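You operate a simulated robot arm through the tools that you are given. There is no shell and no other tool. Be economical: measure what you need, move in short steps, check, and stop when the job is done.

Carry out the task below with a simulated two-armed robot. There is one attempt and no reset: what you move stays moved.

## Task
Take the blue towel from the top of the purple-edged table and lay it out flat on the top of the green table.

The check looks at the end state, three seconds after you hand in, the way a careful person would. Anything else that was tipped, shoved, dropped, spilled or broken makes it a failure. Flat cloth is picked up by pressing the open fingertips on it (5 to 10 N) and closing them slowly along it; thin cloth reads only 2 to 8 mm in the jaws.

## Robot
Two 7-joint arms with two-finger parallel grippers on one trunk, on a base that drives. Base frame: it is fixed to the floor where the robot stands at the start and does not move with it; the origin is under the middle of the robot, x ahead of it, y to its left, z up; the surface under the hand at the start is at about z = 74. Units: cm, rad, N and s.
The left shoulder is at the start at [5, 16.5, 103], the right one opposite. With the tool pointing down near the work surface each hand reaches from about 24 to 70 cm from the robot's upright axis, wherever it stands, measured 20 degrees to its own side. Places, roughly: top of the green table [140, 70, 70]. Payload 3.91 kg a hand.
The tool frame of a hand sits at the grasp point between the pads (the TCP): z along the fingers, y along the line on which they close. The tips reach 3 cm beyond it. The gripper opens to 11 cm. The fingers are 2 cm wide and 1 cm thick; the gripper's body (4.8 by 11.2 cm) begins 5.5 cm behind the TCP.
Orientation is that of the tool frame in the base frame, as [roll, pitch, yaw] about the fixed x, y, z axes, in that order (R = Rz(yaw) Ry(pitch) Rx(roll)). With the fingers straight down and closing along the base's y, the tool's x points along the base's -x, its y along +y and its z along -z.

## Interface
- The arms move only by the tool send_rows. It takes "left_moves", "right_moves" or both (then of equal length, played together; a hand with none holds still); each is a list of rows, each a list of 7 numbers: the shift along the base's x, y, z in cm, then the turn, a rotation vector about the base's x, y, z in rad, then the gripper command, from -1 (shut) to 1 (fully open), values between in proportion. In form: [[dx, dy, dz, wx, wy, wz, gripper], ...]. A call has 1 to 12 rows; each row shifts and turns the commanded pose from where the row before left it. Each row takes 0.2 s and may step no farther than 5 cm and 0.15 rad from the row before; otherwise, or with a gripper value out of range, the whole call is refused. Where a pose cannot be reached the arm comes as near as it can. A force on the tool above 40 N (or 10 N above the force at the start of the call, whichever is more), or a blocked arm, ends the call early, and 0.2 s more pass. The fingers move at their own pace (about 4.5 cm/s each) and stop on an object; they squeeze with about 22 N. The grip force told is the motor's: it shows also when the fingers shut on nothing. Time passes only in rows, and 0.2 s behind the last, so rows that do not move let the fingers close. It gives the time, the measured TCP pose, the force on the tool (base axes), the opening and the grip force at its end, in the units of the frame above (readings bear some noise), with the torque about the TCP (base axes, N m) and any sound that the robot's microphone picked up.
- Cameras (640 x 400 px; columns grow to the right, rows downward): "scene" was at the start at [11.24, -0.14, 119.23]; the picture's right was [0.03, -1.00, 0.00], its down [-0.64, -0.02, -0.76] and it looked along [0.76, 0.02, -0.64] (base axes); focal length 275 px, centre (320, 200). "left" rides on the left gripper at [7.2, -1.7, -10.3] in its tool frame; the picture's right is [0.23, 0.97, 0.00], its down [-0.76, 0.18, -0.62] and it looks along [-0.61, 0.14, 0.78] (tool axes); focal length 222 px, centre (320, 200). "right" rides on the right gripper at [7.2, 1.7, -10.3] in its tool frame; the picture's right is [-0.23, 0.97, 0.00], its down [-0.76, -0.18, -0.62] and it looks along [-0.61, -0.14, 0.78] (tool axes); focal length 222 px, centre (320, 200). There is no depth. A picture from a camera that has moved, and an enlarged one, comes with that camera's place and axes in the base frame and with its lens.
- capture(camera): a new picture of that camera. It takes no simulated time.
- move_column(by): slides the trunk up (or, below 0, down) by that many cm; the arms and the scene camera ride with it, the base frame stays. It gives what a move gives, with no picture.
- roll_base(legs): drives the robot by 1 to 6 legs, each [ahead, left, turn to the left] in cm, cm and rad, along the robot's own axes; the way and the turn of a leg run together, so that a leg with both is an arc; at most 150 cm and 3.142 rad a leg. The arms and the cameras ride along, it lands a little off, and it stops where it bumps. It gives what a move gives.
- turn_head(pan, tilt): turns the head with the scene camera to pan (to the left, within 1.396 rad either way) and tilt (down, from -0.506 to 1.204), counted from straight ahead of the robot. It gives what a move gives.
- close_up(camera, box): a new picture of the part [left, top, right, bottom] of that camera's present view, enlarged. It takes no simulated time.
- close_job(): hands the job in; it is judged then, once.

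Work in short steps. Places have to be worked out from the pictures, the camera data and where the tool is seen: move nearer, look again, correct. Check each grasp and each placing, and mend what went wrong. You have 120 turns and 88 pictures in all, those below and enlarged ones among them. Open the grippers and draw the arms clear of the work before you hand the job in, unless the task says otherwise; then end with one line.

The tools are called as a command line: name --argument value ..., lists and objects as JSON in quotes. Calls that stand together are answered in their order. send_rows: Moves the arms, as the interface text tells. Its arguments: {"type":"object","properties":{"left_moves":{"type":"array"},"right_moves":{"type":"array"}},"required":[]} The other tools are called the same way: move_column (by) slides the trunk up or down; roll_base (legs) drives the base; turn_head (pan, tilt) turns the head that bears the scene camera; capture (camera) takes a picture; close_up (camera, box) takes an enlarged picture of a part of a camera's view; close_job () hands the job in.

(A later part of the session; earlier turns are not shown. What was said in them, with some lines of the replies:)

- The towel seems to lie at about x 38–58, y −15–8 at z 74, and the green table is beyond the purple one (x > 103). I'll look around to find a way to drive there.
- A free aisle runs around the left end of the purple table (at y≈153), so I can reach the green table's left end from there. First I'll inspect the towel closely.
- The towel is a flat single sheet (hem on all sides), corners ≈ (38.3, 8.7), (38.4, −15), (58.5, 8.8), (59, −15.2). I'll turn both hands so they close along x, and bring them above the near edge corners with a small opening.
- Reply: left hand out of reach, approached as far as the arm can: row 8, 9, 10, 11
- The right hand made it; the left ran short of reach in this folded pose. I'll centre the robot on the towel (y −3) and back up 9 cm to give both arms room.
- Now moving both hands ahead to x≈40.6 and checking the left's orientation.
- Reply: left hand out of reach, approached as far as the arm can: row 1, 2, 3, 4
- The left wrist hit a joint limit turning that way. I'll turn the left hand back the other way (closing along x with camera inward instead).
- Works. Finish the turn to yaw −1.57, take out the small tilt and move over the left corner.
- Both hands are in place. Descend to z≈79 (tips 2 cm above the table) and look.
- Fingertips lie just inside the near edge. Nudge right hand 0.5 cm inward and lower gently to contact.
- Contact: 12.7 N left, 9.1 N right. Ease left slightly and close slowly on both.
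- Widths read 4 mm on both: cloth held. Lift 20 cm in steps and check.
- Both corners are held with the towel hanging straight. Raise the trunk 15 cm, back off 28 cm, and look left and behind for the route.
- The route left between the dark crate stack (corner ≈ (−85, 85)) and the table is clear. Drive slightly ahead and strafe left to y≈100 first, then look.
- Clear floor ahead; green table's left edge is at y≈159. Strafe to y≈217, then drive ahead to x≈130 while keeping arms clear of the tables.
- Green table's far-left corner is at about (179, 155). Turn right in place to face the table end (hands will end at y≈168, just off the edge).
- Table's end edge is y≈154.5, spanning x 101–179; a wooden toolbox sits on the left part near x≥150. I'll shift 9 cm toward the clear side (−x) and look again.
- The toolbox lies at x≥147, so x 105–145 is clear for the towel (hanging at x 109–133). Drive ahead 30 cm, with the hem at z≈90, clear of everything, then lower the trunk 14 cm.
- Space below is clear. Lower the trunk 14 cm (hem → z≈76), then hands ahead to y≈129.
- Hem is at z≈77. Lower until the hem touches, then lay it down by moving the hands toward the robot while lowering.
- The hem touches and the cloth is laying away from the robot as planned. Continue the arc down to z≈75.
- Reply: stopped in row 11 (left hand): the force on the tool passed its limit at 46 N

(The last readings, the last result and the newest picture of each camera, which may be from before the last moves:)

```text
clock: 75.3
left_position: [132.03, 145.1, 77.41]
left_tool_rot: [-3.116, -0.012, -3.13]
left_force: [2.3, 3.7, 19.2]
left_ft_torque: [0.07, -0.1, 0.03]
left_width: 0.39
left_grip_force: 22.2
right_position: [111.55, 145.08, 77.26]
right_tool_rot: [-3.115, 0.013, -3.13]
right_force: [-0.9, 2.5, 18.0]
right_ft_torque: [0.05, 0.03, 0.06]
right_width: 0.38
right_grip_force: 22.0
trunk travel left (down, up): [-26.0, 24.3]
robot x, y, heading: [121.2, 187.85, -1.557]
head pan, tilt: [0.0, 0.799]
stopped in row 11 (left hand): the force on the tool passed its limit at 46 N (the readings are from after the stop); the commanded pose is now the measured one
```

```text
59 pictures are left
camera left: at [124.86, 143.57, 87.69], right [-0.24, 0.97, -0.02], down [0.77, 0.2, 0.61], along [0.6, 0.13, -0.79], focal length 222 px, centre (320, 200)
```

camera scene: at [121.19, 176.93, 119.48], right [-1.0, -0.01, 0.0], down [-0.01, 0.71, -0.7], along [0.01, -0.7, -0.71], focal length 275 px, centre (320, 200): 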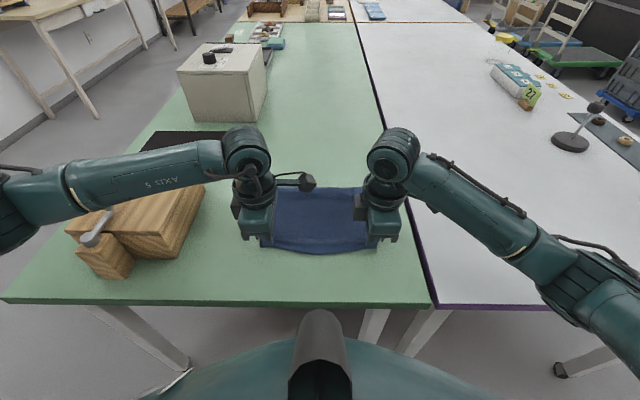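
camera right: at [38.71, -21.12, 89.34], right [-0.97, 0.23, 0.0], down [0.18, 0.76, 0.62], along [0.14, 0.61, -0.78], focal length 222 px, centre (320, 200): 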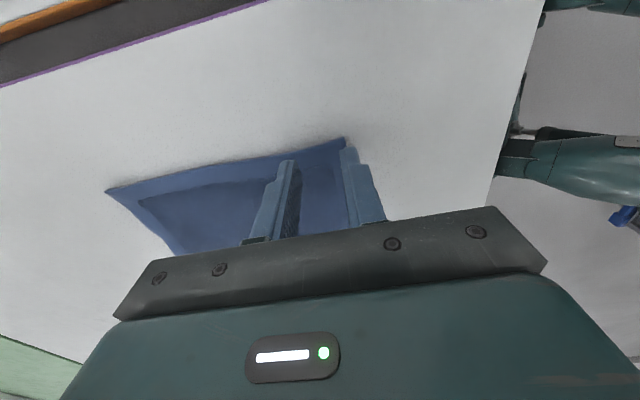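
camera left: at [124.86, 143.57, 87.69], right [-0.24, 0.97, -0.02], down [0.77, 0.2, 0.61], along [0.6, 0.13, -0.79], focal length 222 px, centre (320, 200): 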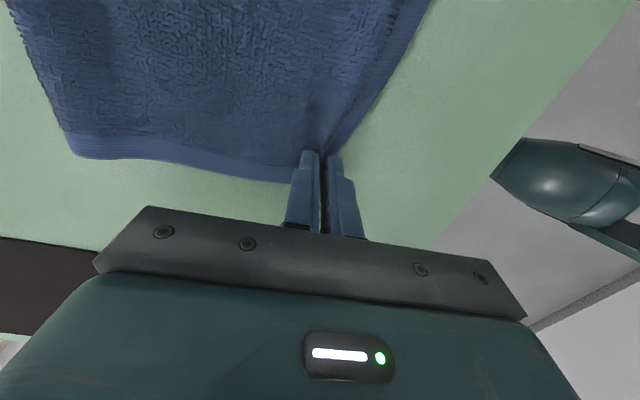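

The table is at z≈74 too; tips are pressing with the cloth already spread out. Ease up 0.35 cm, then open slowly so the pinched ridge spreads, and check forearm clearance over the toolbox.

send_rows --left_moves '[[0, 0, 0.2, 0, 0, 0, -1], [0, 0.2, 0.1, 0, 0, 0, -1], [0, 0, 0, 0, 0, 0, -0.95], [0, 0, 0, 0, 0, 0, -0.9], [0, 0, 0, 0, 0, 0, -0.8], [0, 0, 0, 0, 0, 0, -0.7], [0, 0, 0, 0, 0, 0, -0.6], [0, 0, 0, 0, 0, 0, -0.5], [0, 0, 0, 0, 0, 0, -0.5]]' --right_moves '[[0, 0, 0.2, 0, 0, 0, -1], [0, 0.2, 0.1, 0, 0, 0, -1], [0, 0, 0, 0, 0, 0, -0.95], [0, 0, 0, 0, 0, 0, -0.9], [0, 0, 0, 0, 0, 0, -0.8], [0, 0, 0, 0, 0, 0, -0.7], [0, 0, 0, 0, 0, 0, -0.6], [0, 0, 0, 0, 0, 0, -0.5], [0, 0, 0, 0, 0, 0, -0.5]]'

close_up --camera "scene" --box '[40, 120, 420, 290]'

capture --camera "left"

```text
clock: 77.3
left_position: [132.13, 145.39, 77.34]
left_tool_rot: [-3.122, -0.009, -3.128]
left_force: [0.4, -0.6, 13.1]
left_ft_torque: [0.0, -0.07, -0.02]
left_width: 2.42
left_grip_force: 0.1
right_position: [111.63, 145.3, 77.24]
right_tool_rot: [-3.119, 0.009, -3.131]
right_force: [0.5, -1.0, 16.7]
right_ft_torque: [0.02, -0.06, 0.02]
right_width: 2.37
right_grip_force: 0.0
trunk travel left (down, up): [-26.0, 24.3]
robot x, y, heading: [121.38, 188.25, -1.556]
head pan, tilt: [0.0, 0.799]
```

```text
1.68 times, centred on (230, 205) of scene
camera zoom: at [121.19, 176.82, 119.44], right [-1.0, -0.01, 0.0], down [-0.01, 0.72, -0.7], along [0.01, -0.7, -0.72], focal length 463 px, centre (472, 192)
```

zoom: 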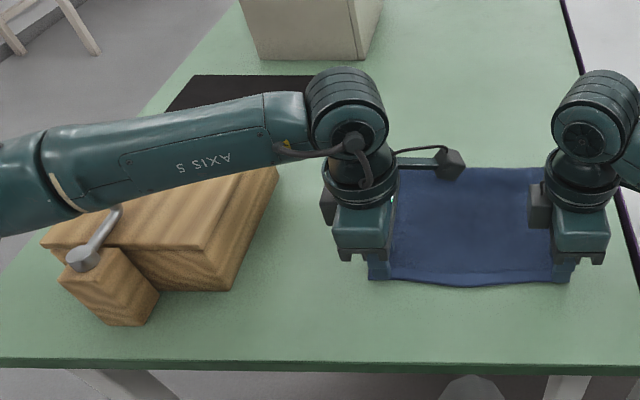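

```text
57 pictures are left
camera left: at [124.89, 143.73, 87.64], right [-0.24, 0.97, -0.02], down [0.76, 0.2, 0.61], along [0.6, 0.13, -0.79], focal length 222 px, centre (320, 200)
```

left: 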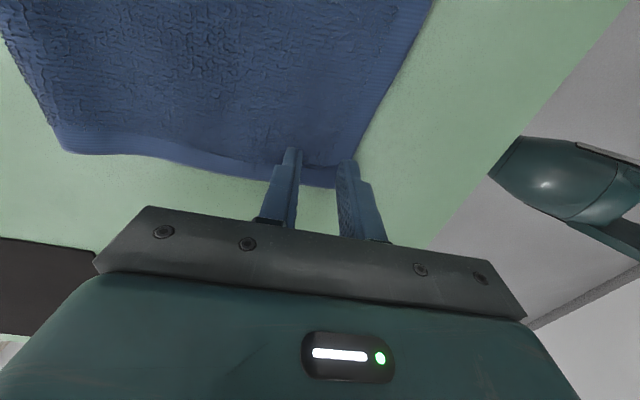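

Cloth looks spread between the opened tips. Lift both hands straight up.

send_rows --left_moves '[[0, 0, 0.5, 0, 0, 0, -0.5], [0, 0, 1, 0, 0, 0, -0.5], [0, 0, 2.5, 0, 0, 0, -0.4], [0, 0, 3, 0, 0, 0, -0.2], [0, 0, 3, 0, 0, 0, 0], [0, 0, 3, 0, 0, 0, 0.3], [0, 0, 3, 0, 0, 0, 0.6], [0, 0, 3, 0, 0, 0, 0.8], [0, 0, 3, 0, 0, 0, 1]]' --right_moves '[[0, 0, 0.5, 0, 0, 0, -0.5], [0, 0, 1, 0, 0, 0, -0.5], [0, 0, 2.5, 0, 0, 0, -0.4], [0, 0, 3, 0, 0, 0, -0.2], [0, 0, 3, 0, 0, 0, 0], [0, 0, 3, 0, 0, 0, 0.3], [0, 0, 3, 0, 0, 0, 0.6], [0, 0, 3, 0, 0, 0, 0.8], [0, 0, 3, 0, 0, 0, 1]]'

move_column --by 15

roll_base --legs '[[-30, 0, 0]]'

capture --camera "scene"

close_up --camera "scene" --box '[220, 120, 420, 245]'

```text
clock: 79.3
left_position: [131.97, 145.17, 99.24]
left_tool_rot: [-3.122, -0.008, -3.129]
left_force: [0.4, -0.9, -0.8]
left_ft_torque: [0.02, 0.0, 0.0]
left_width: 10.97
left_grip_force: 0.1
right_position: [111.63, 145.35, 99.1]
right_tool_rot: [-3.122, 0.008, -3.133]
right_force: [0.9, 0.1, -0.9]
right_ft_torque: [0.02, -0.04, -0.01]
right_width: 11.01
right_grip_force: 0.1
trunk travel left (down, up): [-26.0, 24.3]
robot x, y, heading: [121.41, 188.02, -1.551]
head pan, tilt: [0.0, 0.799]
```

```text
clock: 81.1
left_position: [131.94, 145.03, 114.24]
left_tool_rot: [-3.122, -0.01, -3.129]
left_force: [0.3, -0.9, -0.9]
left_ft_torque: [0.01, -0.02, -0.03]
left_width: 11.01
left_grip_force: 0.2
right_position: [111.56, 145.47, 114.16]
right_tool_rot: [-3.122, 0.01, -3.132]
right_force: [0.3, 0.0, -0.4]
right_ft_torque: [-0.04, 0.03, -0.01]
right_width: 11.0
right_grip_force: 0.1
trunk travel left (down, up): [-41.0, 9.3]
robot x, y, heading: [121.07, 188.15, -1.557]
head pan, tilt: [0.0, 0.799]
```

```text
clock: 83.1
left_position: [131.7, 175.04, 114.19]
left_tool_rot: [-3.122, -0.009, -3.13]
left_force: [-0.6, 0.4, 0.3]
left_ft_torque: [0.0, -0.01, 0.02]
left_width: 10.99
left_grip_force: 0.1
right_position: [111.16, 175.15, 114.13]
right_tool_rot: [-3.123, 0.008, -3.13]
right_force: [0.0, 1.3, 1.1]
right_ft_torque: [-0.02, -0.01, 0.04]
right_width: 11.02
right_grip_force: 0.1
trunk travel left (down, up): [-41.0, 9.3]
robot x, y, heading: [120.57, 218.2, -1.555]
head pan, tilt: [0.0, 0.799]
```

```text
56 pictures are left
camera scene: at [120.79, 206.62, 134.42], right [-1.0, -0.01, 0.0], down [-0.01, 0.72, -0.7], along [0.01, -0.7, -0.72], focal length 275 px, centre (320, 200)
```

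scene: 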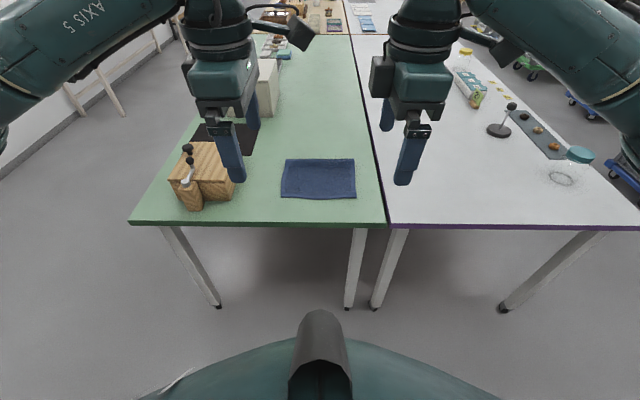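

```text
3.20 times, centred on (320, 182) of scene
camera zoom: at [120.79, 206.62, 134.42], right [-1.0, -0.01, 0.0], down [-0.01, 0.72, -0.7], along [0.01, -0.7, -0.72], focal length 880 px, centre (320, 256)
```

zoom: 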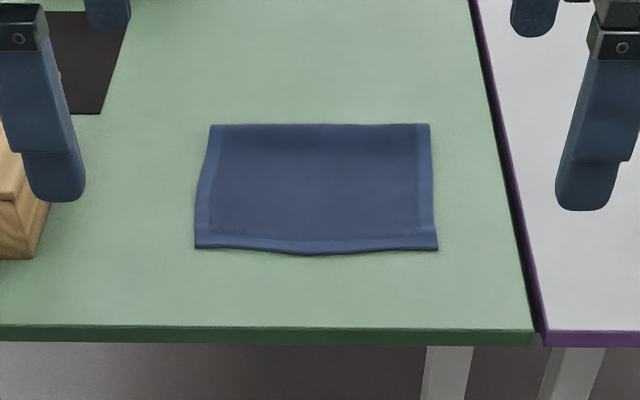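

The towel lies fully flat on the green table (≈24 × 20.5 cm, all hems visible), nothing else was disturbed, and the grippers are open and clear. Handing in.

close_job

```text
The job is handed in.
```

The blue towel is laid out flat on the green table, grippers are open and clear, and the last picture shows nothing else moved.
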